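You operate a simulated robot arm through the tools that you are given. There is no shell and no other tool.

Carry out the task below with a simulated robot arm. There is one attempt and no reset: what you move stays moved.

## Task
Try the GO block in both valleys of the green sheet, then open both clamps.
Fine: wall-side valley first, then the aisle-side one, right down in each; GO block back; clamps wide open. Set down upright: white gauge block.

It is judged by the outcome, as a careful person would: the job done as asked, and still so three seconds after it is handed in. It fails if anything else is knocked over, pushed out of place, dropped, spilled or broken. Flat cloth is picked up by pressing the open fingertips on it (5 to 10 N) and closing them slowly along it; thin cloth reads only 2 to 8 mm in the jaws.

## Robot
A 6-joint arm with a two-finger gripper, fixed in place. Base frame: the origin is on the floor under the middle of its stand, x ahead of it, y to its left, z up; the work surface is at about z = 81.2. Units: cm, rad, N and s.
It reaches about 157.2 cm from its shoulder. Its first joint turns from -2.897 to 2.897 rad. Payload 2.45 kg.
The tool frame sits at the grasp point between the pads (the TCP): z along the fingers, y along the line on which they close. The tips reach 2 cm beyond it. The gripper opens to 14 cm; its body begins 16.8 cm behind the TCP.
Orientation is that of the tool frame in the base frame, as [roll, pitch, yaw] about the fixed x, y, z axes, in that order (R = Rz(yaw) Ry(pitch) Rx(roll)). With the fingers straight down and closing along the base's y, the tool's x points along the base's -x, its y along +y and its z along -z.

## Interface
- The arm moves only by the tool play_rows. Its argument "motion" is a list of rows, each an object of numbers (a shift or turn left out is 0, a gripper value left out holds the last): "dx", "dy", "dz": the shift along the tool's x, y, z in m; "wx", "wy", "wz": the turn, a rotation vector about the tool's x, y, z in rad; "hand": the opening, from 0 (shut) to 1 (fully open). In form: [{"dx": .., "dy": .., "dz": .., "wx": .., "wy": .., "wz": .., "hand": ..}, ...]. A call has 1 to 20 rows; each row is the pose to reach, as a shift and turn from the pose commanded when the call began, along the tool's axes at that moment. Each row takes 0.2 s and may step no farther than 5 cm and 0.15 rad from the row before; otherwise, or with a gripper value out of range, the whole call is refused. A pose out of reach is approached as far as the arm can. The call stops where the force on the tool passes 90 N (or 10 N more than at its start, if that is more) or the arm is blocked; 0.2 s more then pass. Each finger travels about 4.5 cm/s and halts on what it meets, pressing with about 37 N; the grip force reading is that of the motor and also rises with nothing between the fingers. The clock runs only during rows and for 0.2 s after the last one: add rows that repeat a pose to give the fingers time. The reply holds the time, the measured pose of the TCP, the force on the tool along the base axes, the opening and the grip force, in the units named above and with some noise, with the torque about the TCP (base axes, N m) and any sound that the robot's microphone picked up, and new pictures: "views" is both (left out), scene, wrist or none.
- Cameras (640 x 400 px; columns grow to the right, rows downward): "scene" is fixed at [41.5, 64.99, 142.87]; the picture's right is [-0.77, -0.64, 0.00], its down [-0.39, 0.47, -0.79] and it looks along [0.51, -0.61, -0.61] (base axes); focal length 335 px, centre (320, 200). "wrist" rides on the gripper at [7.8, 1.1, -20.9] in the tool frame; the picture's right is [-0.14, 0.99, 0.00], its down [-0.92, -0.13, -0.37] and it looks along [-0.37, -0.05, 0.93] (tool axes); focal length 280 px, centre (320, 200).
- measure_at(camera, pixels): for up to 12 pixels [column, row] of the newest picture of that camera ("zoom" is the newest enlarged one), the place [x, y, z] in the base frame of the surface seen there, good to about 0.2 cm, but the place of the scene camera against the robot may be out by one fixed shift of up to 2.5 cm in any direction. No time passes.
- zoom(camera, box): a new picture of the part [left, top, right, bottom] of that camera's present view, enlarged. No time passes.
- hand_in(): hands the job in; it is judged then, once.

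Open the gripper and draw the arm clear of the work before you hand the job in, unless the task says otherwise.

The tools are called after "Emit:" as a command line: name --argument value ..., lists and objects as JSON in quotes. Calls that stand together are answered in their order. play_rows: Moves the arm, as the interface text tells. Its arguments: {"type":"object","properties":{"motion":{"type":"array"},"views":{"type":"string","enum":["both","scene","wrist","none"]}},"required":["motion"]} The other tools are called the same way: measure_at (camera, pixels) gives the place of the surface under pixels of a picture; zoom (camera, box) takes an enlarged picture of a part of a camera's view; hand_in () hands the job in.

At the start:

```text
clock: 0.0
tool_pos: [67.09, 1.61, 119.92]
ee_rot: [3.142, 0.001, 3.142]
wrist_force: [0.6, -0.2, 0.3]
moment: [0.03, 0.01, -0.01]
width: 14.0
grasp_force: 0.0
```

scene: 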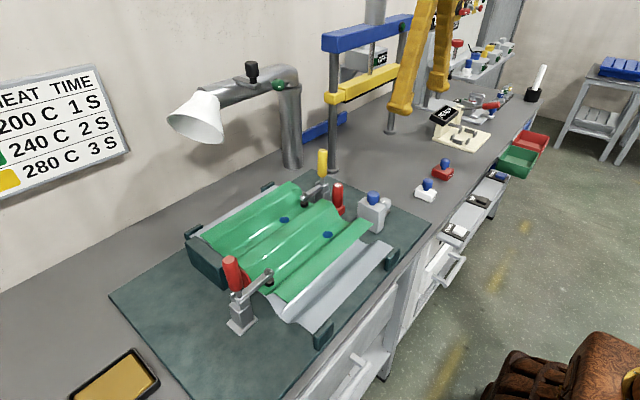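
wrist: 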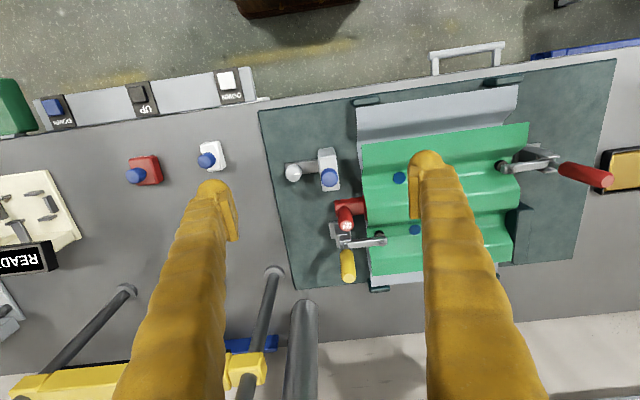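

I'll start by enlarging the work area in both cameras: the green sheet, the clamps and the small blocks with blue knobs near scene (425,190) and (442,168).

Emit:
zoom --camera "scene" --box '[180, 140, 420, 340]'

Emit:
zoom --camera "scene" --box '[340, 80, 540, 220]'

Emit:
zoom --camera "wrist" --box '[260, 50, 640, 300]'

Emit:
zoom --camera "wrist" --box '[0, 50, 260, 300]'

```text
2.00 times, centred on (300, 240) of scene
```

zoom: 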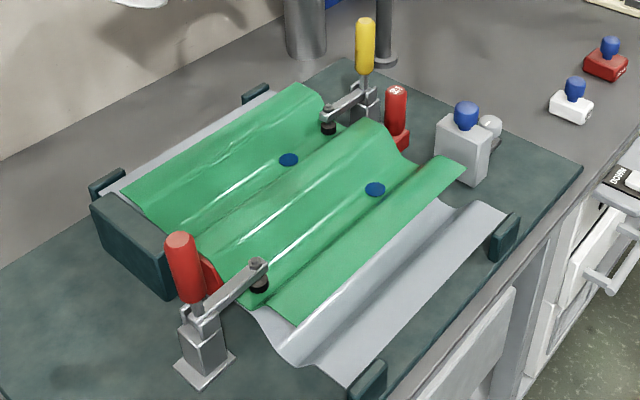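

```text
2.86 times, centred on (440, 150) of scene
```

zoom: 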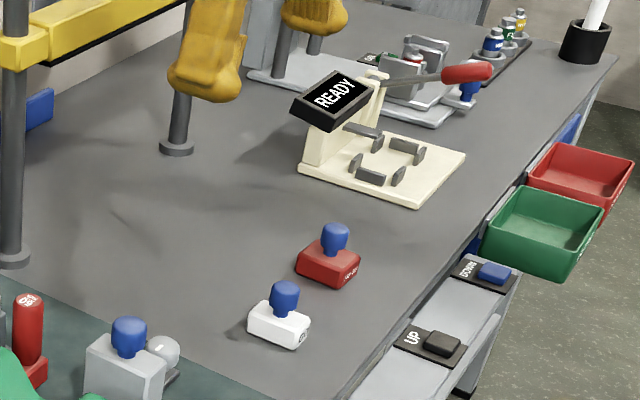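

```text
1.60 times, centred on (450, 175) of wrist
```

zoom: 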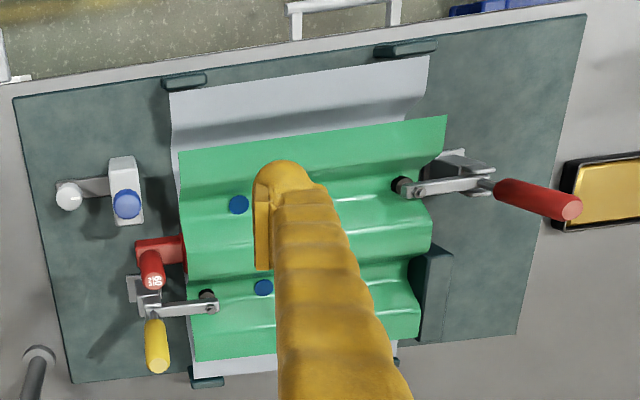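

```text
1.60 times, centred on (130, 175) of wrist
```

zoom: 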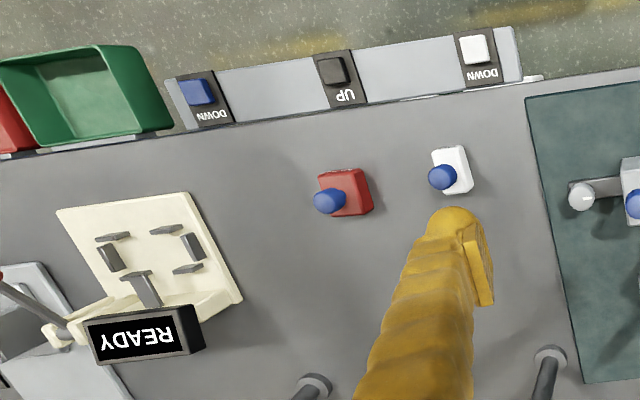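

The white block (scene 425,190) and the red one (442,168) look like gauge blocks, and there is also a grey post with a blue knob at (373,210). I'll zoom closer to read the labels and look at each clamp.

Emit:
zoom --camera "scene" --box '[405, 150, 465, 210]'

Emit:
zoom --camera "scene" --box '[290, 140, 410, 240]'

Emit:
zoom --camera "scene" --box '[210, 240, 300, 340]'

Emit:
zoom --camera "wrist" --box '[270, 120, 420, 300]'

Emit:
zoom --camera "wrist" --box '[110, 130, 250, 200]'

```text
6.67 times, centred on (435, 180) of scene
```

zoom: 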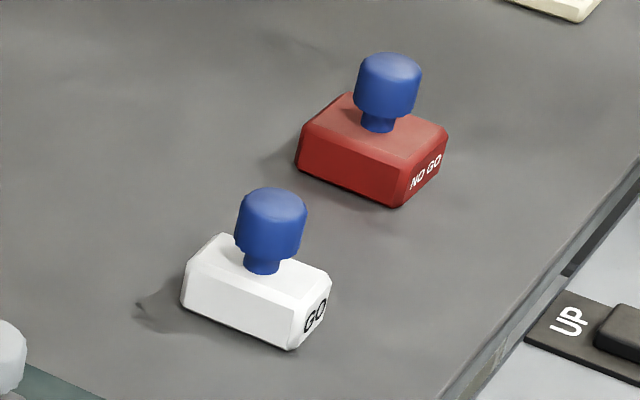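

```text
4.00 times, centred on (350, 190) of scene
```

zoom: 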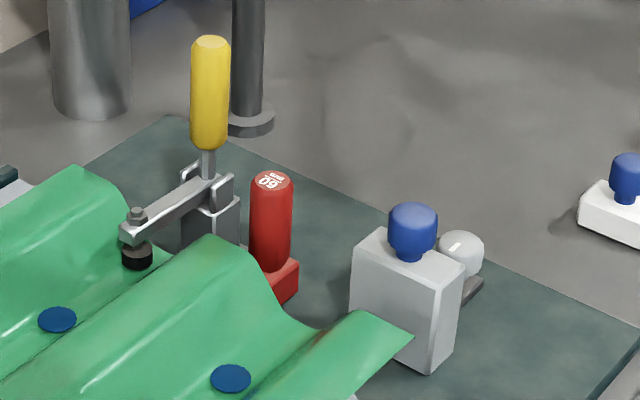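

```text
4.00 times, centred on (255, 290) of scene
```

zoom: 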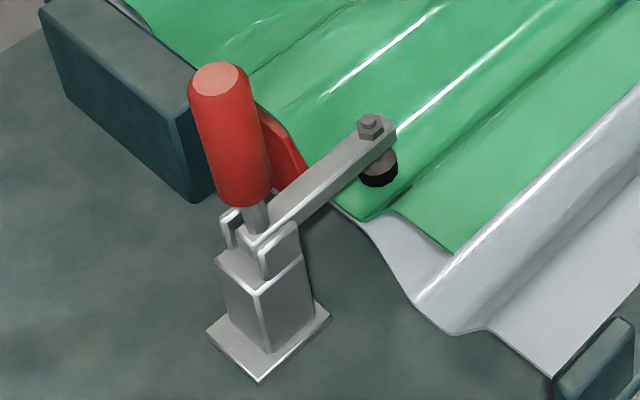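

```text
2.22 times, centred on (345, 210) of wrist
```

zoom: 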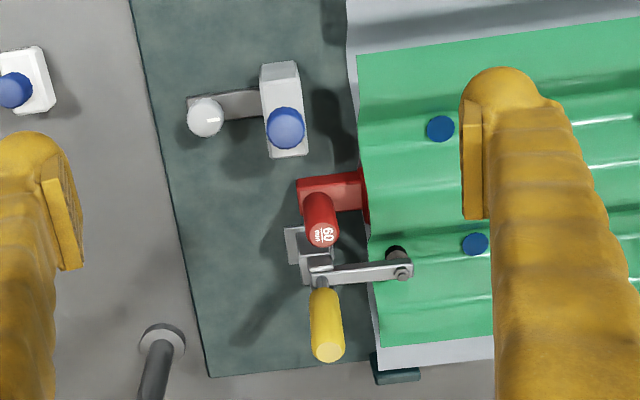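

```text
4.57 times, centred on (180, 165) of wrist
```

zoom: 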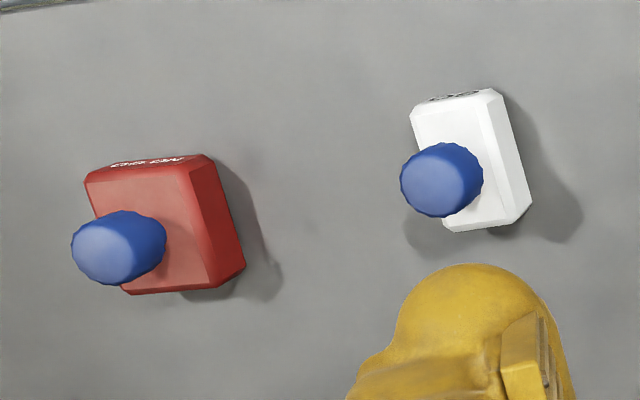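

The GO label is on the white block. I'll measure the key points with the wrist camera (the one tied to the robot), and the same things with the scene camera so I can find the scene shift.

Emit:
measure_at --camera "wrist" --pixels '[[207, 161], [218, 150], [219, 166], [137, 176], [150, 168], [400, 178], [415, 230], [329, 178], [345, 224], [348, 250], [347, 280], [380, 241]]'

Emit:
measure_at --camera "wrist" --pixels '[[502, 167], [530, 162], [555, 168], [575, 172], [605, 180], [540, 152], [293, 172], [365, 207], [345, 232], [336, 244], [240, 165], [300, 130]]'

Emit:
measure_at --camera "scene" --pixels '[[427, 183], [284, 220], [327, 235], [374, 195], [337, 187], [323, 155], [314, 191], [228, 260], [268, 274], [240, 320], [424, 194], [386, 200]]'

```text
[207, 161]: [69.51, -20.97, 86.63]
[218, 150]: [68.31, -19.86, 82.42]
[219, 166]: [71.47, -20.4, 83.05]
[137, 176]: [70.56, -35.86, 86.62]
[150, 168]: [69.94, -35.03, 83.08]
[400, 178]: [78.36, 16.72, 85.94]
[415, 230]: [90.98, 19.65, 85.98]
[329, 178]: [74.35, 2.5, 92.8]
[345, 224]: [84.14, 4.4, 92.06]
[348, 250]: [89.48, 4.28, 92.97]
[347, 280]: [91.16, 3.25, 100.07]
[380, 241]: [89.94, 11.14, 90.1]
```

```text
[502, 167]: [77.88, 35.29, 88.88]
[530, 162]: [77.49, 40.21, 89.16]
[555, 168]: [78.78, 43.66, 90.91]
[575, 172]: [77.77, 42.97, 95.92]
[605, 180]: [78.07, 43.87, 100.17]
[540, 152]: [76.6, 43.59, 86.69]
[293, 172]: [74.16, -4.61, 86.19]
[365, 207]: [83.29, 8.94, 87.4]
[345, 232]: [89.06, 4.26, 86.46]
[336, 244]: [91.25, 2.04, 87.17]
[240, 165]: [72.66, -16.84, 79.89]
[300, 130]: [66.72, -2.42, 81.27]
```

```text
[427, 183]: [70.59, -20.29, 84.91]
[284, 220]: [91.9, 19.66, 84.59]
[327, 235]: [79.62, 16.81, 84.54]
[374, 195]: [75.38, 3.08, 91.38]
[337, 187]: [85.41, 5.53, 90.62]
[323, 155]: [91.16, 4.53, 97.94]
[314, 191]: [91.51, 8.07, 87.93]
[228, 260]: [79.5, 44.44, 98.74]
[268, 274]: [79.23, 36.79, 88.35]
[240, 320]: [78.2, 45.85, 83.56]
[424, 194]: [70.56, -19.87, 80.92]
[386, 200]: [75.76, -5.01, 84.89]
```

The scene camera reads about (+1.1, 0, −1.4) cm off against the wrist camera. Next I'll measure the sheet's profile across x to find where the valleys and ridges are relative to the blue dots (wrist 400,178 and 415,230).

Emit:
measure_at --camera "wrist" --pixels '[[396, 115], [396, 130], [396, 142], [396, 150], [396, 158], [396, 166], [396, 186], [396, 194], [396, 202], [396, 210], [396, 216], [396, 222]]'

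Emit:
measure_at --camera "wrist" --pixels '[[396, 230], [398, 236], [400, 248], [402, 254], [404, 260], [406, 266], [408, 272], [408, 280], [490, 150], [490, 180], [490, 200], [490, 220]]'

Emit:
measure_at --camera "scene" --pixels '[[240, 205], [248, 212], [256, 219], [264, 226], [272, 233], [280, 240], [288, 247], [296, 254], [304, 261], [312, 268], [320, 275], [328, 282]]'

Emit:
zoom --camera "scene" --box '[220, 170, 380, 300]'

```text
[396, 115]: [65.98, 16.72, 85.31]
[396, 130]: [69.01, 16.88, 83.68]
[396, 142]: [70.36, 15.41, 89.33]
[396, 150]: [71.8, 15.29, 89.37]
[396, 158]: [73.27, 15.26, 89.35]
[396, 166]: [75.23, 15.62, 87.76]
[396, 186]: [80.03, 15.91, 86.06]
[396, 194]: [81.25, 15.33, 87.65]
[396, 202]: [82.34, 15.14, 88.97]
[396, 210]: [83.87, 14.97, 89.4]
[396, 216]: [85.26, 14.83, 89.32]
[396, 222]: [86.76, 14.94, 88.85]
```

```text
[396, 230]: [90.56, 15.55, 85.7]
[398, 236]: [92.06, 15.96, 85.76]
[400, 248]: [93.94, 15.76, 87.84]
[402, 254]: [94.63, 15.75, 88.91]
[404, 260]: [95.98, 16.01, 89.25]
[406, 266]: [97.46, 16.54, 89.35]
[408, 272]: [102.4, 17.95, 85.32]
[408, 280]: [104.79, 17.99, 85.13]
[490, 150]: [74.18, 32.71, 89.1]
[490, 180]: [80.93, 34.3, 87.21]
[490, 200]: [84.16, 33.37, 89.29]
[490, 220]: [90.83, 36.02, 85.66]
```

```text
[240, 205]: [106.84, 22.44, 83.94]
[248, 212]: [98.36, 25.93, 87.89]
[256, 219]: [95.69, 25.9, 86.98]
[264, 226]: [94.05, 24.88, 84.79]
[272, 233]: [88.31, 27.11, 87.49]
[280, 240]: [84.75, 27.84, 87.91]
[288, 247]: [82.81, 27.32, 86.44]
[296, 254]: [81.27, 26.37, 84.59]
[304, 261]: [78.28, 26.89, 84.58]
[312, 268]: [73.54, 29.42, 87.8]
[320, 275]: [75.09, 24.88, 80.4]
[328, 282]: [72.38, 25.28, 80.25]
```

```text
3.08 times, centred on (300, 235) of scene
```

zoom: 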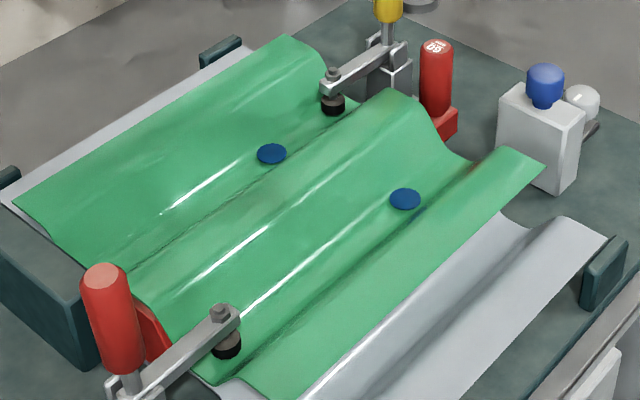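

Valley floors are at about x≈78.5 (aisle side) and x≈91 (wall side), z≈85.8; the ridges are at z≈89.4 and the blue dots lie on the valley floors. I'll move over the white GO block for a close look, staying at z≈100, clear of everything.

Emit:
play_rows --motion '[{"dx": -0.003, "dy": -0.028, "dz": 0.022}, {"dx": -0.006, "dy": -0.056, "dz": 0.045}, {"dx": -0.009, "dy": -0.085, "dz": 0.067}, {"dx": -0.012, "dy": -0.113, "dz": 0.09}, {"dx": -0.015, "dy": -0.141, "dz": 0.112}, {"dx": -0.018, "dy": -0.17, "dz": 0.135}, {"dx": -0.021, "dy": -0.198, "dz": 0.157}, {"dx": -0.024, "dy": -0.226, "dz": 0.18}, {"dx": -0.024, "dy": -0.226, "dz": 0.18}]'

```text
clock: 2.0
tool_pos: [69.3, -20.81, 101.73]
ee_rot: [-3.14, 0.001, -3.141]
wrist_force: [-0.4, -0.3, -0.7]
moment: [-0.01, -0.01, 0.0]
width: 14.0
grasp_force: 0.0
```

scene: 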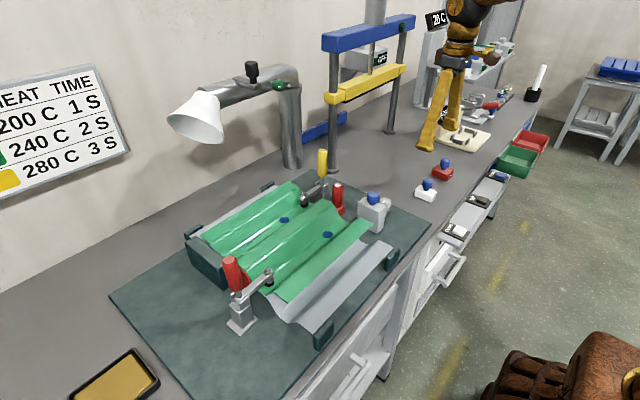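
wrist: 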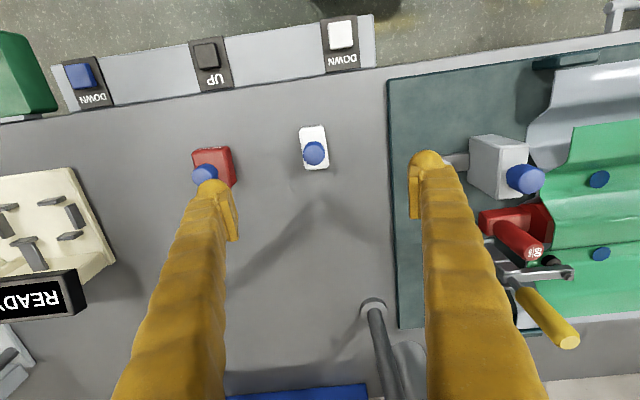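

The GO block is at wrist (314,150). I'll zoom on it and measure its corners and knob.

Emit:
zoom --camera "wrist" --box '[280, 115, 350, 185]'

Emit:
zoom --camera "wrist" --box '[440, 110, 640, 360]'

```text
5.71 times, centred on (315, 150) of wrist
```

zoom: 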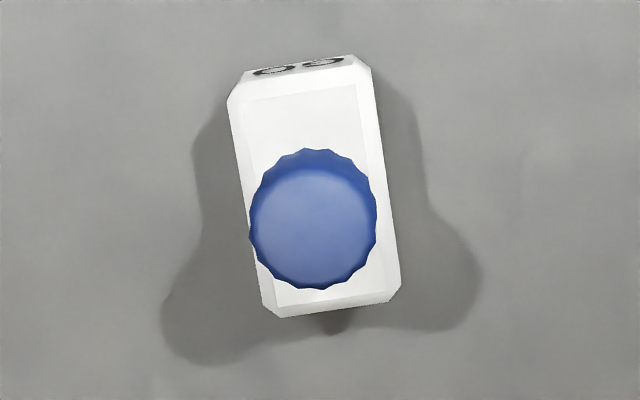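

```text
1.60 times, centred on (540, 235) of wrist
```

zoom: 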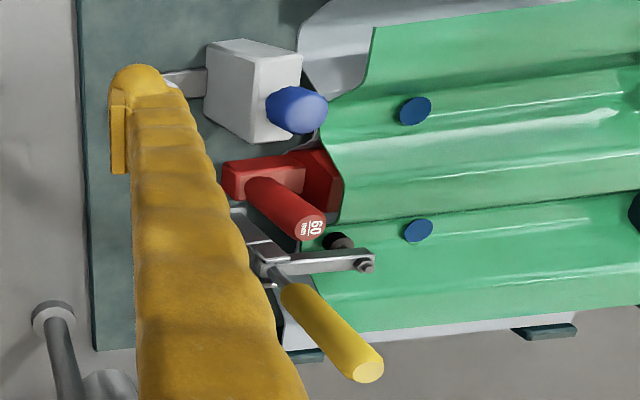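

I'll measure the GO block's corners, its top face and the knob to get its size, centre and heading.

Emit:
measure_at --camera "wrist" --pixels '[[302.5, 131], [320.5, 129], [301, 134], [324, 130], [308.5, 168], [327.5, 166], [313.5, 156], [313, 136], [320, 136], [326, 150], [323, 157], [310, 142]]'

Emit:
zoom --camera "scene" --box '[410, 170, 445, 205]'

```text
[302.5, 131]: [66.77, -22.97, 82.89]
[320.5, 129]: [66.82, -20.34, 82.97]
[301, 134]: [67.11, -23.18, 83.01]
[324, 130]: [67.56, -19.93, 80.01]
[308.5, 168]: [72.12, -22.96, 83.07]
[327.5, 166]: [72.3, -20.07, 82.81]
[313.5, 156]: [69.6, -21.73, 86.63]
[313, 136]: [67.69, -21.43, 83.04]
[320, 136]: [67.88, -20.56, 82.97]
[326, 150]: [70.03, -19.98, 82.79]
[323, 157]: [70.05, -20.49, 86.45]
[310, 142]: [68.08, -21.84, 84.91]
```

```text
11.43 times, centred on (428, 188) of scene
```

zoom: 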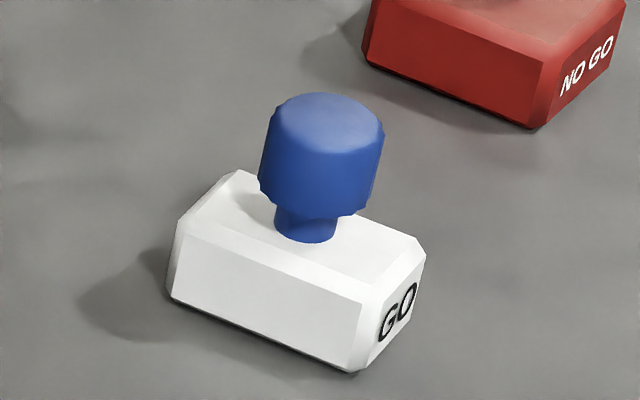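

The GO block body is about 5.6 × 3.2 cm with its long side along base x, its base is at z≈80.0, its top at 83.0, and the knob spans about 83.9–86.6 centred near (69.6, −21.6). Before turning the gripper I'll measure the tall obstacles (press columns, lamp, press bar) and the sheet edges for its heading.

Emit:
measure_at --camera "scene" --pixels '[[335, 168], [334, 110], [390, 130], [360, 90], [340, 98], [292, 160], [280, 85], [252, 72], [200, 110], [360, 35], [440, 172], [220, 130]]'

Emit:
measure_at --camera "scene" --pixels '[[371, 222], [275, 297], [297, 183], [205, 234], [337, 203], [252, 262], [386, 243], [288, 320], [357, 231], [300, 275], [323, 215], [270, 250]]'

Emit:
zoom --camera "scene" --box '[280, 140, 360, 220]'

```text
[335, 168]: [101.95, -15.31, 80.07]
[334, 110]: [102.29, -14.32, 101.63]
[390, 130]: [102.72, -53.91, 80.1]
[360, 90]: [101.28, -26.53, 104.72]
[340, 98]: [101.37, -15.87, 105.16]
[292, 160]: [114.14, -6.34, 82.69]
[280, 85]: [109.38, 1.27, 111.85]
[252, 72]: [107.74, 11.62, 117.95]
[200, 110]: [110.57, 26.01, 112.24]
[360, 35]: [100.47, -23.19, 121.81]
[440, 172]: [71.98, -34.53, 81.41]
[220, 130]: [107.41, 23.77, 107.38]
```

```text
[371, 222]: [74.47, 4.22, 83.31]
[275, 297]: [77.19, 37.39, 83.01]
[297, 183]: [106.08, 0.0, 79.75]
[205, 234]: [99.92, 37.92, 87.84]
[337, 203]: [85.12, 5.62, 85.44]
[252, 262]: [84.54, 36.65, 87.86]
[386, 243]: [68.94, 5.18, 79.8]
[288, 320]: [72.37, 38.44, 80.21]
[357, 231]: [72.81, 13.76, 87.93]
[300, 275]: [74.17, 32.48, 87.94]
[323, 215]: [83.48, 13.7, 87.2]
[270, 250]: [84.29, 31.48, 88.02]
```

```text
5.00 times, centred on (320, 180) of scene
```

zoom: 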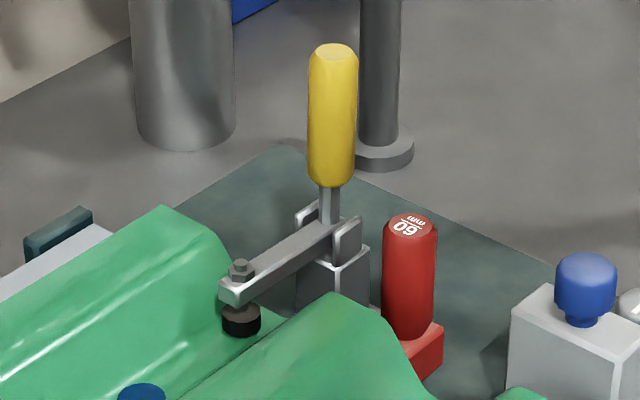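

The lamp head (x≈109, z≈108+) and the press columns (x≈101) are outside my path. I'll turn the gripper 90° about its axis so the fingers close along x (the block's long side), so they will close along the valley once I turn back.

Emit:
play_rows --motion '[{"dx": 0.0, "dy": -0.001, "wz": 0.13}, {"dx": 0.0, "dy": -0.002, "wz": 0.262}, {"dx": -0.001, "dy": -0.003, "wz": 0.393}, {"dx": -0.001, "dy": -0.004, "wz": 0.524}, {"dx": -0.001, "dy": -0.005, "wz": 0.654}, {"dx": -0.001, "dy": -0.006, "wz": 0.785}, {"dx": -0.001, "dy": -0.006, "wz": 0.916}, {"dx": -0.001, "dy": -0.006, "wz": 1.047}, {"dx": -0.001, "dy": -0.006, "wz": 1.178}, {"dx": -0.001, "dy": -0.006, "wz": 1.309}, {"dx": -0.001, "dy": -0.006, "wz": 1.44}, {"dx": -0.001, "dy": -0.006, "wz": 1.571}, {"dx": -0.001, "dy": -0.006, "wz": 1.571}]'

```text
clock: 4.8
tool_pos: [69.7, -21.41, 101.74]
ee_rot: [3.141, -0.001, 1.569]
wrist_force: [0.0, -0.4, -0.6]
moment: [0.02, 0.03, -0.03]
width: 14.01
grasp_force: 0.1
```

scene: 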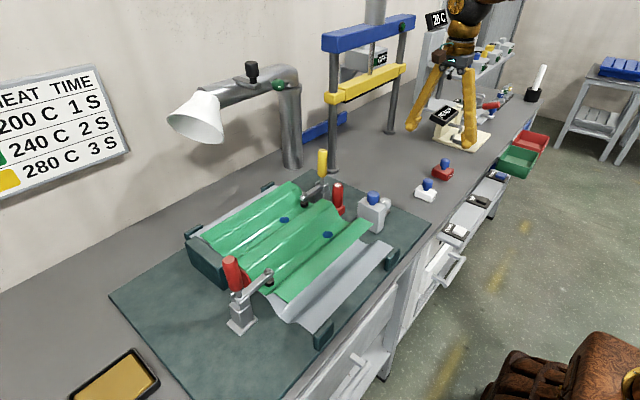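
wrist: 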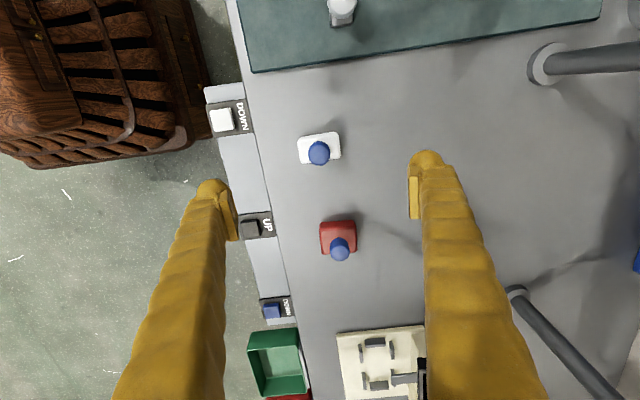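

The gripper is now turned, and the GO block is at wrist (320,150). I'll measure the knob again from this side and the nearby button box before I descend.

Emit:
zoom --camera "wrist" --box '[285, 120, 355, 180]'

Emit:
measure_at --camera "wrist" --pixels '[[319, 153], [313, 152], [325, 155], [319, 147], [319, 160], [302, 140], [337, 138], [222, 120], [340, 250], [243, 160], [265, 150], [340, 8]]'

```text
6.67 times, centred on (320, 150) of wrist
```

zoom: 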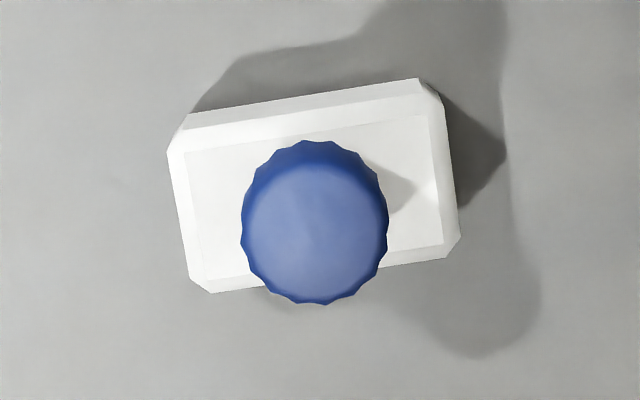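

```text
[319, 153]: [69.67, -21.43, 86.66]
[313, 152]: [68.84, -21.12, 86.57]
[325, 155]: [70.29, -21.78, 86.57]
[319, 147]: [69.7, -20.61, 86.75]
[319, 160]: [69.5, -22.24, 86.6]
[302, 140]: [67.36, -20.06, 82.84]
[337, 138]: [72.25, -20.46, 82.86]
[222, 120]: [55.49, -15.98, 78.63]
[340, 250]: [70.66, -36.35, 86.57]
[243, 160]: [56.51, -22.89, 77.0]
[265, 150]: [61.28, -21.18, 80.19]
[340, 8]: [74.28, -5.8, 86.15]
```

Knob centre is about (69.57, −21.6), top at 86.6. I'll narrow the opening to about 6.5 cm and descend straight down until the tips are just above the block body.

Emit:
play_rows --motion '[{"dx": -0.001, "dz": 0.02, "hand": 0.46}, {"dx": -0.001, "dz": 0.05, "hand": 0.46}, {"dx": -0.001, "dz": 0.08, "hand": 0.46}, {"dx": -0.001, "dz": 0.105, "hand": 0.46}, {"dx": -0.001, "dz": 0.125, "hand": 0.46}, {"dx": -0.001, "dz": 0.14, "hand": 0.46}, {"dx": -0.001, "dz": 0.15, "hand": 0.46}, {"dx": -0.001, "dz": 0.155, "hand": 0.46}, {"dx": -0.001, "dz": 0.155, "hand": 0.46}]'

```text
clock: 6.8
tool_pos: [69.45, -21.5, 86.38]
ee_rot: [-3.14, 0.0, 1.571]
wrist_force: [-0.4, 0.8, 0.8]
moment: [0.0, 0.0, -0.01]
width: 6.45
grasp_force: 0.1
```

scene: 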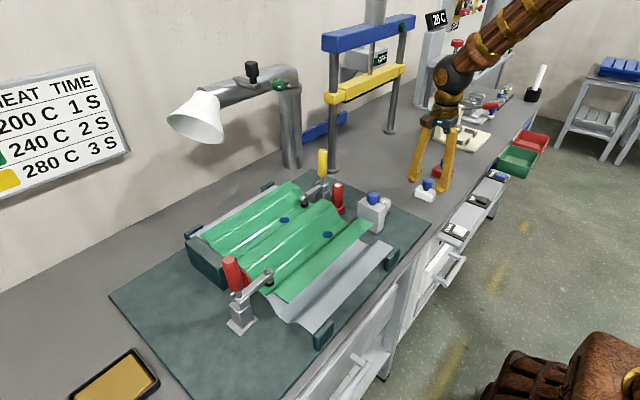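
wrist: 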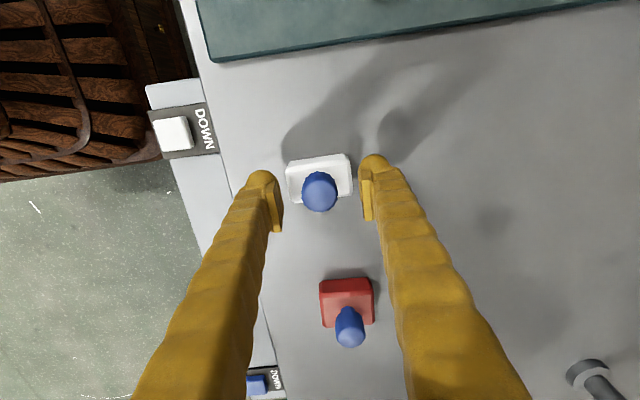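

The fingers straddle the knob with the TCP at (69.45, −21.5, 86.38). I'll check the alignment close up before the last centimetre.

Emit:
zoom --camera "scene" --box '[400, 140, 470, 210]'

Emit:
zoom --camera "wrist" --box '[240, 130, 400, 250]'

Emit:
measure_at --camera "wrist" --pixels '[[319, 195], [310, 195], [329, 195], [319, 186], [319, 204], [275, 205], [366, 205], [320, 163]]'

```text
5.71 times, centred on (435, 175) of scene
```

zoom: 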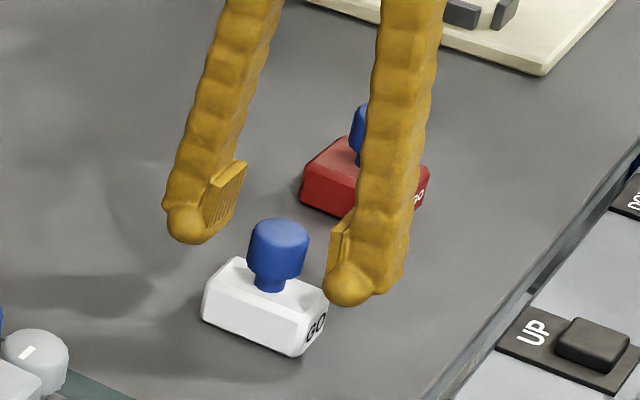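

```text
3.33 times, centred on (320, 190) of wrist
```

zoom: 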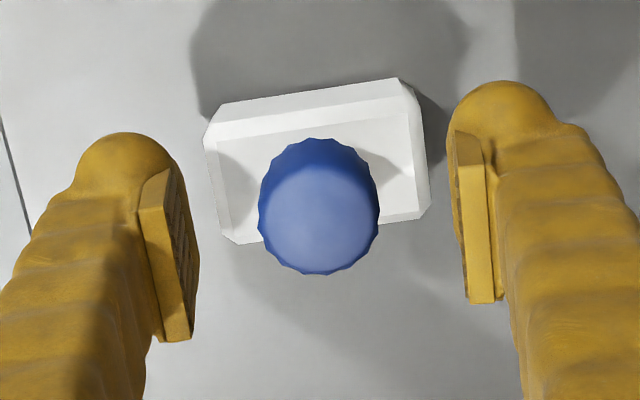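

```text
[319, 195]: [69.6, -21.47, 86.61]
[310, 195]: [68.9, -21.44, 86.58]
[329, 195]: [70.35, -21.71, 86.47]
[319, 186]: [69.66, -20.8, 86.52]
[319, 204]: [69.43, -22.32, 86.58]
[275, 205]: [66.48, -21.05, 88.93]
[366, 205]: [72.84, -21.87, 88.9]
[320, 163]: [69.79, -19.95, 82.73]
```

Aligned: finger mid-plane x≈69.66 against knob 69.6, with y matching within 0.1. I'll descend 0.95 cm more (tips at z≈83.4, just above the body) and close on the knob.

Emit:
play_rows --motion '[{"dz": 0.005, "hand": 0.46}, {"dz": 0.0095, "hand": 0.46}, {"dz": 0.0095, "hand": 0.3}, {"dz": 0.0095, "hand": 0.2}, {"dz": 0.0095, "hand": 0.1}, {"dz": 0.0095, "hand": 0.0}, {"dz": 0.0095, "hand": 0.0}, {"dz": 0.0095, "hand": 0.0}]'

```text
clock: 8.6
tool_pos: [69.61, -21.56, 85.56]
ee_rot: [3.141, -0.001, 1.57]
wrist_force: [0.6, 0.1, 0.4]
moment: [0.0, 0.01, -0.04]
width: 2.77
grasp_force: 37.5
```

scene: 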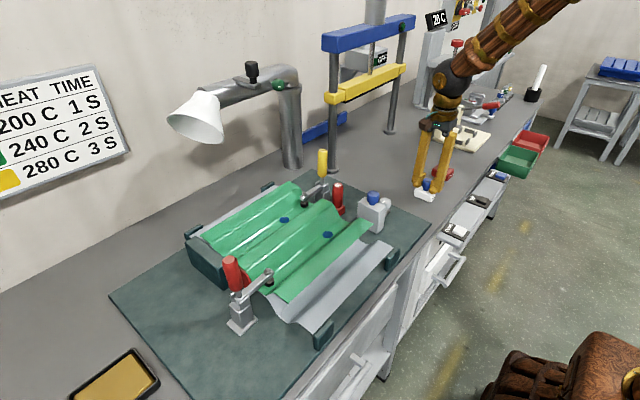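
wrist: 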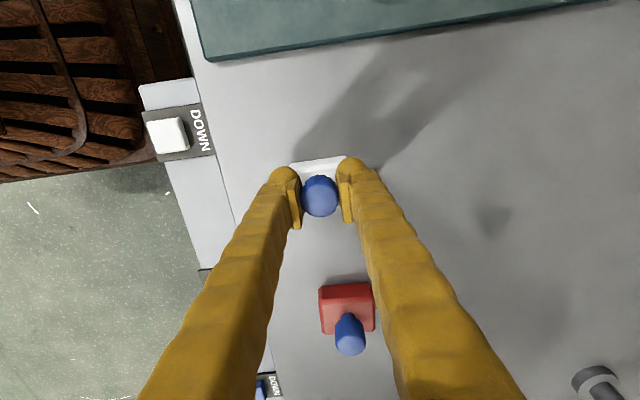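

Grip is on the knob: width 2.77 cm, 37.5 N. I'll lift straight up slowly and check that the block stays level.

Emit:
play_rows --motion '[{"dz": -0.005}, {"dz": -0.015}, {"dz": -0.035}, {"dz": -0.06}, {"dz": -0.085}, {"dz": -0.11}, {"dz": -0.135}, {"dz": -0.155}, {"dz": -0.165}, {"dz": -0.165}]'

Emit:
zoom --camera "scene" --box '[390, 80, 490, 180]'

```text
clock: 10.8
tool_pos: [69.55, -21.68, 102.07]
ee_rot: [3.142, -0.001, 1.571]
wrist_force: [-0.6, -0.7, -1.1]
moment: [0.0, 0.0, 0.04]
width: 2.78
grasp_force: 36.8
```

scene: 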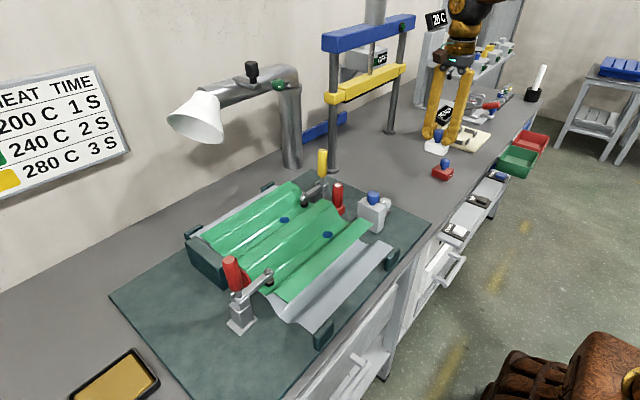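
wrist: 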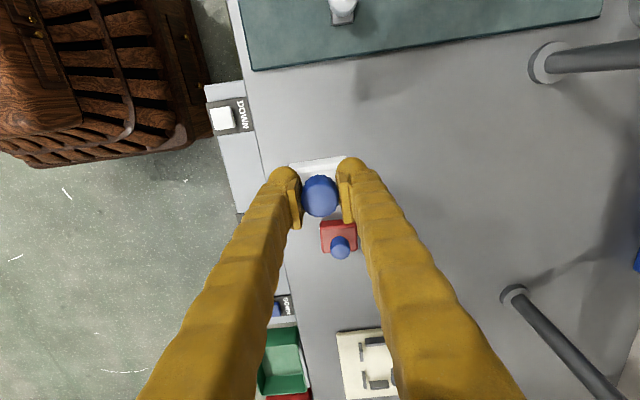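

```text
4.00 times, centred on (440, 130) of scene
```

zoom: 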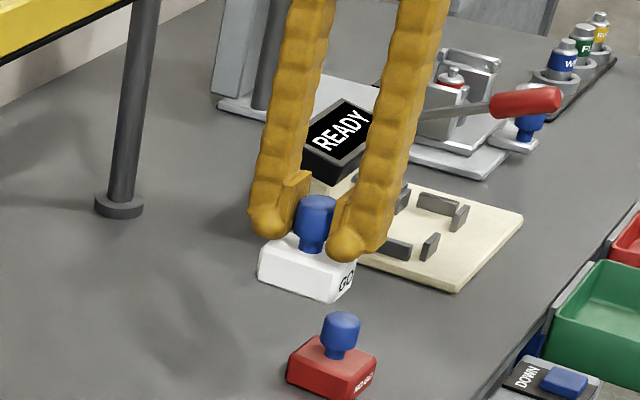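

The block hangs level in the jaws. I'll turn back 90° so its long side lines up with the valleys, and raise to z≈112 so it clears the yellow clamp handle (top ≈102).

Emit:
play_rows --motion '[{"dz": -0.01, "wz": -0.13}, {"dz": -0.02, "wz": -0.262}, {"dz": -0.03, "wz": -0.393}, {"dz": -0.04, "wz": -0.524}, {"dz": -0.05, "wz": -0.654}, {"dz": -0.06, "wz": -0.785}, {"dz": -0.07, "wz": -0.916}, {"dz": -0.08, "wz": -1.047}, {"dz": -0.09, "wz": -1.178}, {"dz": -0.1, "wz": -1.309}, {"dz": -0.1, "wz": -1.44}, {"dz": -0.1, "wz": -1.571}, {"dz": -0.1, "wz": -1.571}]'

```text
clock: 13.6
tool_pos: [69.66, -21.57, 111.91]
ee_rot: [3.141, 0.001, -3.139]
wrist_force: [0.1, -0.7, -0.4]
moment: [-0.01, 0.0, 0.02]
width: 2.78
grasp_force: 36.8
```

scene: 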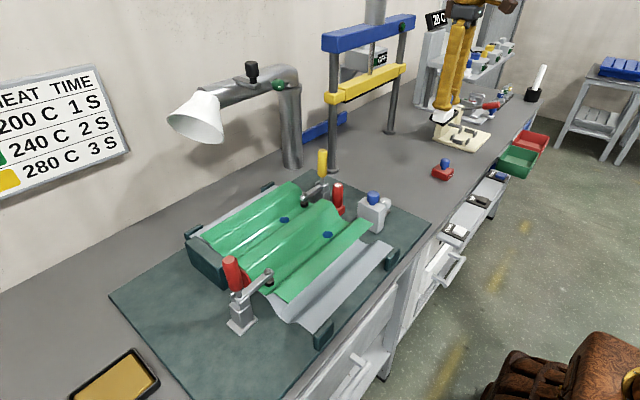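
wrist: 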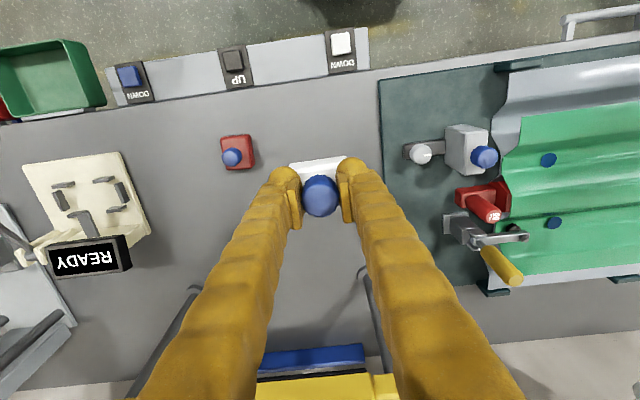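

Now I'll carry it across at z≈112 to above the wall-side valley's blue dot, about (91.0, 19.65).

Emit:
play_rows --motion '[{"dx": -0.008, "dy": 0.015}, {"dx": -0.022, "dy": 0.043}, {"dx": -0.04, "dy": 0.077}, {"dx": -0.058, "dy": 0.112}, {"dx": -0.076, "dy": 0.147}, {"dx": -0.094, "dy": 0.182}, {"dx": -0.112, "dy": 0.217}, {"dx": -0.13, "dy": 0.252}, {"dx": -0.148, "dy": 0.287}, {"dx": -0.166, "dy": 0.322}, {"dx": -0.184, "dy": 0.357}, {"dx": -0.2, "dy": 0.387}, {"dx": -0.21, "dy": 0.405}, {"dx": -0.2135, "dy": 0.412}, {"dx": -0.2135, "dy": 0.412}]'

```text
clock: 16.8
tool_pos: [90.98, 19.65, 112.08]
ee_rot: [-3.141, 0.0, -3.141]
wrist_force: [-0.6, 0.6, -0.7]
moment: [0.03, -0.04, -0.01]
width: 2.78
grasp_force: 37.3
```

scene: 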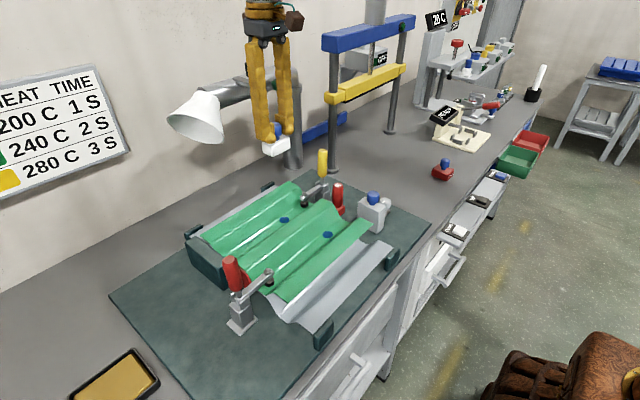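
wrist: 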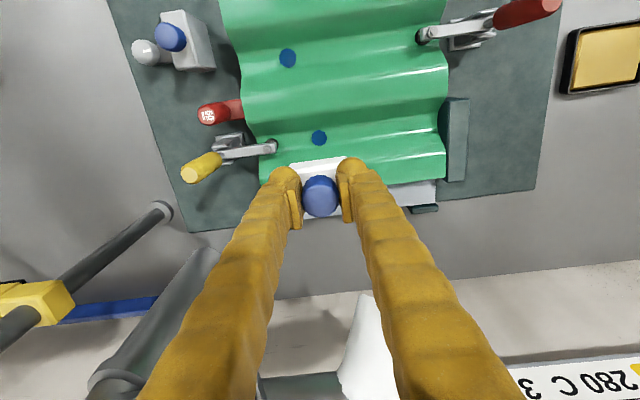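

Above the wall-side valley now; its dot is at wrist (319,137). I'll measure the valley floor and both shoulders on either side, to get its exact centre line and heading.

Emit:
zoom --camera "wrist" --box '[230, 60, 460, 200]'

Emit:
measure_at --camera "wrist" --pixels '[[319, 138], [300, 110], [300, 120], [300, 125], [300, 130], [300, 135], [300, 140], [300, 145], [300, 150], [300, 155], [300, 160], [319, 131]]'

Emit:
measure_at --camera "wrist" --pixels '[[370, 95], [370, 105], [370, 110], [370, 115], [370, 120], [370, 125], [370, 130], [370, 135], [370, 140], [370, 145], [370, 150], [370, 155]]'

Emit:
measure_at --camera "wrist" --pixels '[[420, 85], [420, 95], [420, 105], [420, 110], [420, 115], [420, 120], [420, 125], [420, 130], [420, 135], [420, 140], [420, 145], [420, 150]]'

```text
2.78 times, centred on (345, 130) of wrist
```

zoom: 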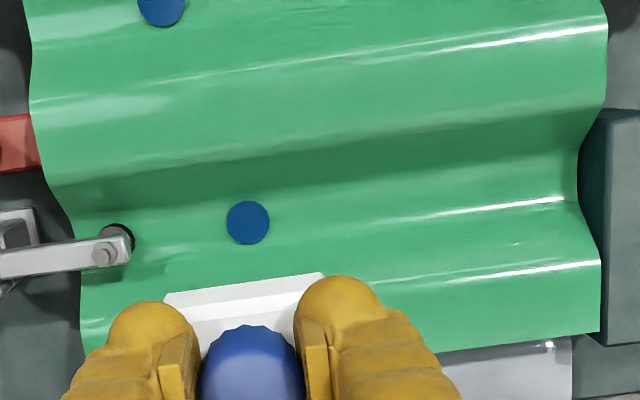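

```text
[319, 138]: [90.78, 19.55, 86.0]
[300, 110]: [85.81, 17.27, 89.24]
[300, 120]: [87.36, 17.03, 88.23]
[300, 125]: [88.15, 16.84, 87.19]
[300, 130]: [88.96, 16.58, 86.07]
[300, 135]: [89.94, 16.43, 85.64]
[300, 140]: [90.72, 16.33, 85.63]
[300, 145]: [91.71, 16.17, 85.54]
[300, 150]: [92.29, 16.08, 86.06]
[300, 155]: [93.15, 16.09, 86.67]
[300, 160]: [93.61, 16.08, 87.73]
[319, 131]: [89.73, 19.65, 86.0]
```

```text
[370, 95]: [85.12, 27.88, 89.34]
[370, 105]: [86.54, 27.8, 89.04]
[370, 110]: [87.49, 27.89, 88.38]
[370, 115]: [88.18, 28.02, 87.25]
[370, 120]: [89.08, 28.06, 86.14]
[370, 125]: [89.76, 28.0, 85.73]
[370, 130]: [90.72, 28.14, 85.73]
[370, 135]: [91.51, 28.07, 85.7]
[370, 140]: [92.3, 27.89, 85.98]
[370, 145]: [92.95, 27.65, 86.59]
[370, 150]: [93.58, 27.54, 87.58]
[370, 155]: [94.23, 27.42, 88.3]
```

```text
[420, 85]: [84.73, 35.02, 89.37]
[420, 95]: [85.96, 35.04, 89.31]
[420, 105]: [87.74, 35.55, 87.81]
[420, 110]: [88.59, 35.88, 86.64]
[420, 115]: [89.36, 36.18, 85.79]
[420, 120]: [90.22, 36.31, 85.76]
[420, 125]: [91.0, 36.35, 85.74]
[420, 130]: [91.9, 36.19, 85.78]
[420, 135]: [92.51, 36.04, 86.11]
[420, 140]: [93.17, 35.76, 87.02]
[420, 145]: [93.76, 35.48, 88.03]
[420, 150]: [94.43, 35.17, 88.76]
```

The valley's centre line is x≈90.72 and runs parallel to y; the floor is at z≈85.7, but the dots read ≈86.0. I'll look closely to see whether the dots are raised or just markings, since the block has to sit right down.

Emit:
zoom --camera "scene" --box '[264, 205, 304, 235]'

Emit:
zoom --camera "scene" --box '[307, 220, 347, 250]'

Emit:
zoom --camera "wrist" --box '[295, 120, 345, 155]'

Emit:
measure_at --camera "scene" --pixels '[[284, 220], [282, 220], [286, 220], [276, 224], [290, 217], [294, 214], [272, 226], [268, 229]]'

Emit:
measure_at --camera "wrist" --pixels '[[317, 137], [321, 137], [319, 134], [319, 141], [308, 139], [330, 136], [335, 135], [287, 58], [275, 60], [300, 56], [306, 55], [268, 61]]'

```text
13.33 times, centred on (284, 220) of scene
```

zoom: 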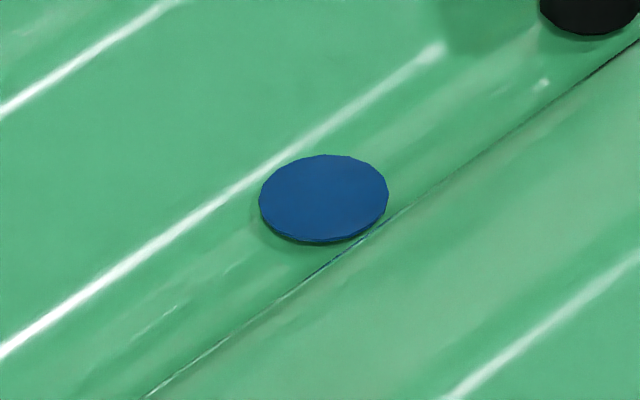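

```text
13.33 times, centred on (327, 235) of scene
```

zoom: 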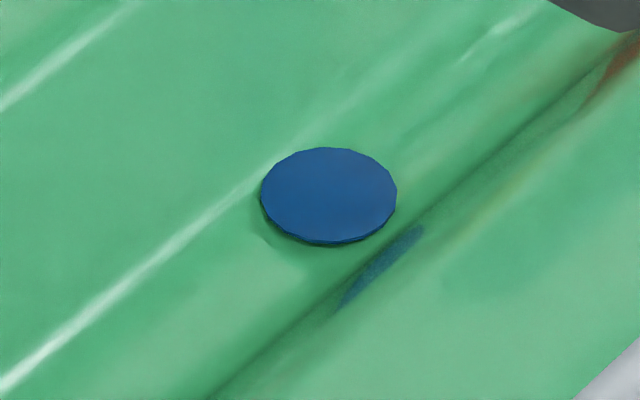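

```text
11.43 times, centred on (320, 138) of wrist
```

zoom: 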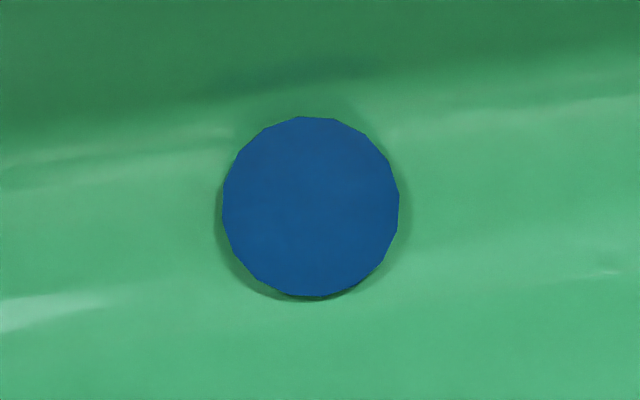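

```text
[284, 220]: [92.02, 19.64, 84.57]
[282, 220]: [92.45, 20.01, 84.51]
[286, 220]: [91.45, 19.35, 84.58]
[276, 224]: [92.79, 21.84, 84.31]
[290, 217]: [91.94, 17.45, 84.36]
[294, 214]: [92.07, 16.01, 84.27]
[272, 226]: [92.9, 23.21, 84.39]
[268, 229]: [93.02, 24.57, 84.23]
```

```text
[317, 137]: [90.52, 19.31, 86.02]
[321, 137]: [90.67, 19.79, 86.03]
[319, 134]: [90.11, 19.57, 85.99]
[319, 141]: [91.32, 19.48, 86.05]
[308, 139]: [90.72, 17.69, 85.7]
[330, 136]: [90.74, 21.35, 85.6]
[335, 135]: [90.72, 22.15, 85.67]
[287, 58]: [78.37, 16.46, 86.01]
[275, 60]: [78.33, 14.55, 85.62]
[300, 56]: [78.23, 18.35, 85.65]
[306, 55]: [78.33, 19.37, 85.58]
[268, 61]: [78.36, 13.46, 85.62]
```

The dots are thin discs standing about 0.3 cm above the floor (radius about 1.4 cm), so I'll watch the contact height. First I'll measure the held block relative to the TCP.

Emit:
zoom --camera "wrist" --box '[270, 140, 370, 240]'

Emit:
measure_at --camera "wrist" --pixels '[[320, 196], [310, 195], [331, 196], [320, 185], [320, 208], [300, 168], [320, 163], [338, 160], [308, 217], [333, 214], [318, 217], [320, 167]]'

Emit:
zoom --camera "scene" --box '[235, 100, 315, 170]'

```text
4.00 times, centred on (320, 190) of wrist
```

zoom: 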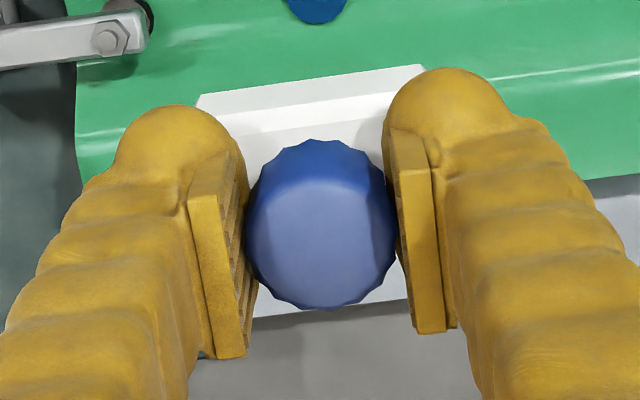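

```text
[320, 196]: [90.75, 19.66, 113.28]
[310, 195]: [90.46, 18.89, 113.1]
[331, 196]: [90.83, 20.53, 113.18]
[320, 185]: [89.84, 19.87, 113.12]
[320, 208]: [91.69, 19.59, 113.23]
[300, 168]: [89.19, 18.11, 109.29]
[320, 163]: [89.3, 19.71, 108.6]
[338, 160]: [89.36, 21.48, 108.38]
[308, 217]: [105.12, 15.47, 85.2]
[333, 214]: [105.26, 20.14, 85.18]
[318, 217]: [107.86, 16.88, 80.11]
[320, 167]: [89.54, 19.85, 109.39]
```

```text
5.71 times, centred on (275, 135) of scene
```

zoom: 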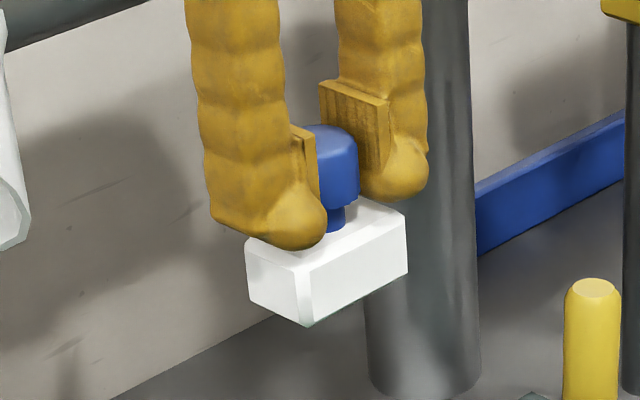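

The block's centre is about 0.1 cm toward the aisle from the TCP, and it is yawed about 1.5° CCW. I'll trim x by −0.16 cm and yaw slightly, then lower to about 2 cm above seating.

Emit:
play_rows --motion '[{"dx": 0.0016, "dz": 0.015, "wz": 0.025}, {"dx": 0.0016, "dz": 0.04, "wz": 0.025}, {"dx": 0.0016, "dz": 0.07, "wz": 0.025}, {"dx": 0.0016, "dz": 0.1, "wz": 0.025}, {"dx": 0.0016, "dz": 0.13, "wz": 0.025}, {"dx": 0.0016, "dz": 0.155, "wz": 0.025}, {"dx": 0.0016, "dz": 0.175, "wz": 0.025}, {"dx": 0.0016, "dz": 0.187, "wz": 0.025}, {"dx": 0.0016, "dz": 0.187, "wz": 0.025}]'

Emit:
zoom --camera "scene" --box '[240, 160, 330, 250]'

Emit:
zoom --camera "wrist" --box '[240, 100, 400, 240]'

```text
clock: 18.8
tool_pos: [90.93, 19.75, 93.24]
ee_rot: [3.14, 0.0, 3.118]
wrist_force: [-0.5, 0.6, -1.0]
moment: [0.05, -0.01, -0.01]
width: 2.78
grasp_force: 36.7
```

scene: 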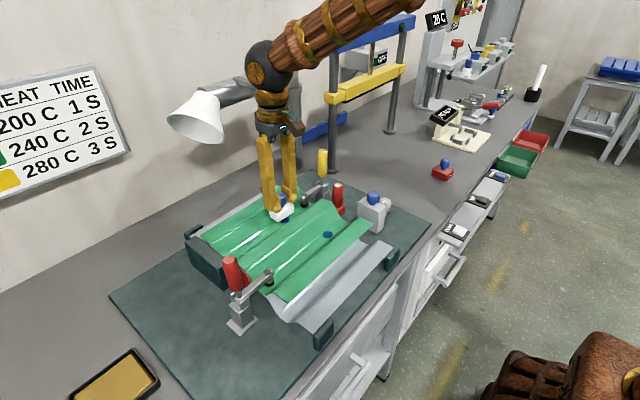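
wrist: 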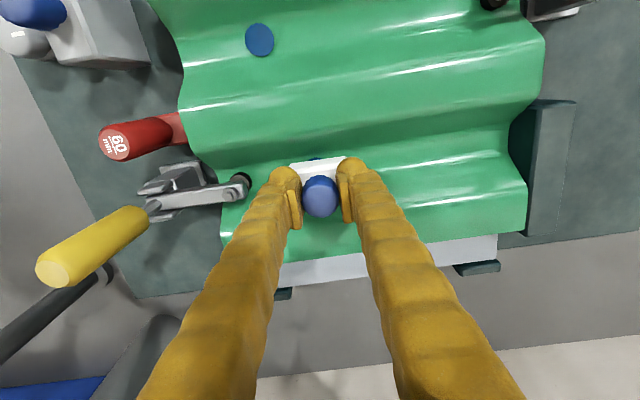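

```text
4.44 times, centred on (285, 205) of scene
```

zoom: 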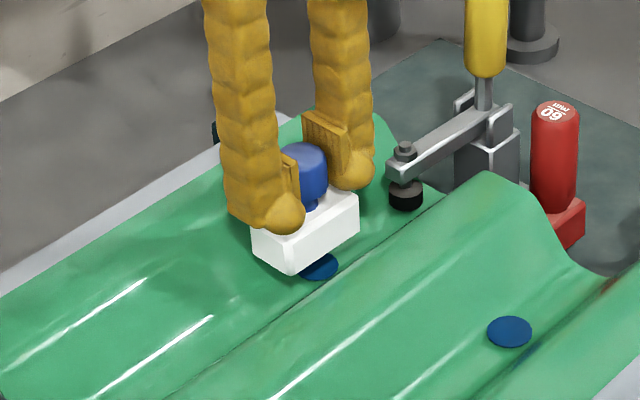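

```text
2.86 times, centred on (320, 170) of wrist
```

zoom: 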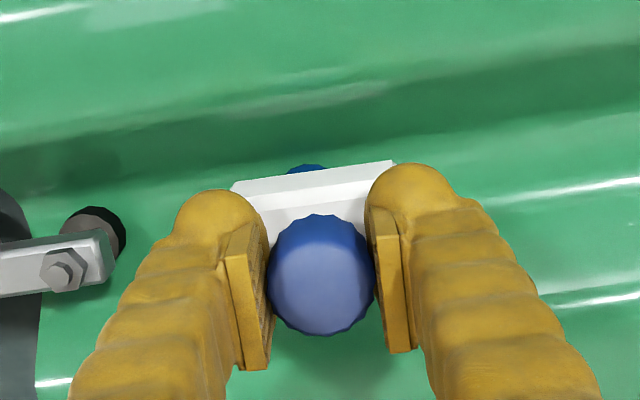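

TCP at z≈93.25 with the block about 2 cm above the valley floor and clear of the yellow clamp arm. I'll lower in small steps and watch the force.

Emit:
play_rows --motion '[{"dz": 0.005}, {"dz": 0.01}, {"dz": 0.0135}, {"dz": 0.0135}]' --views "none"

Emit:
play_rows --motion '[{"dz": 0.001}, {"dz": 0.002}, {"dz": 0.003}, {"dz": 0.003}]' --views "none"

```text
clock: 19.8
tool_pos: [90.79, 19.58, 91.86]
ee_rot: [-3.14, 0.001, 3.117]
wrist_force: [0.5, -0.3, -0.5]
moment: [0.03, 0.01, -0.01]
width: 2.78
grasp_force: 37.3
```

```text
clock: 20.8
tool_pos: [90.8, 19.57, 91.51]
ee_rot: [-3.141, -0.002, 3.117]
wrist_force: [0.2, 1.3, -1.0]
moment: [-0.01, 0.03, 0.01]
width: 2.78
grasp_force: 37.3
```

Commanded z≈91.62, no contact yet. I'll continue down in 1 mm increments.

Emit:
play_rows --motion '[{"dz": 0.0005}, {"dz": 0.001}, {"dz": 0.001}]' --views "none"

Emit:
play_rows --motion '[{"dz": 0.0005}, {"dz": 0.001}, {"dz": 0.001}]' --views "none"

```text
clock: 21.6
tool_pos: [90.91, 19.5, 91.43]
ee_rot: [3.141, 0.001, 3.118]
wrist_force: [0.6, 0.0, -0.9]
moment: [0.0, 0.02, -0.02]
width: 2.77
grasp_force: 37.3
```

```text
clock: 22.4
tool_pos: [90.83, 19.69, 91.41]
ee_rot: [-3.141, 0.001, 3.117]
wrist_force: [0.4, 0.2, -1.7]
moment: [0.0, 0.0, -0.01]
width: 2.79
grasp_force: 37.1
```

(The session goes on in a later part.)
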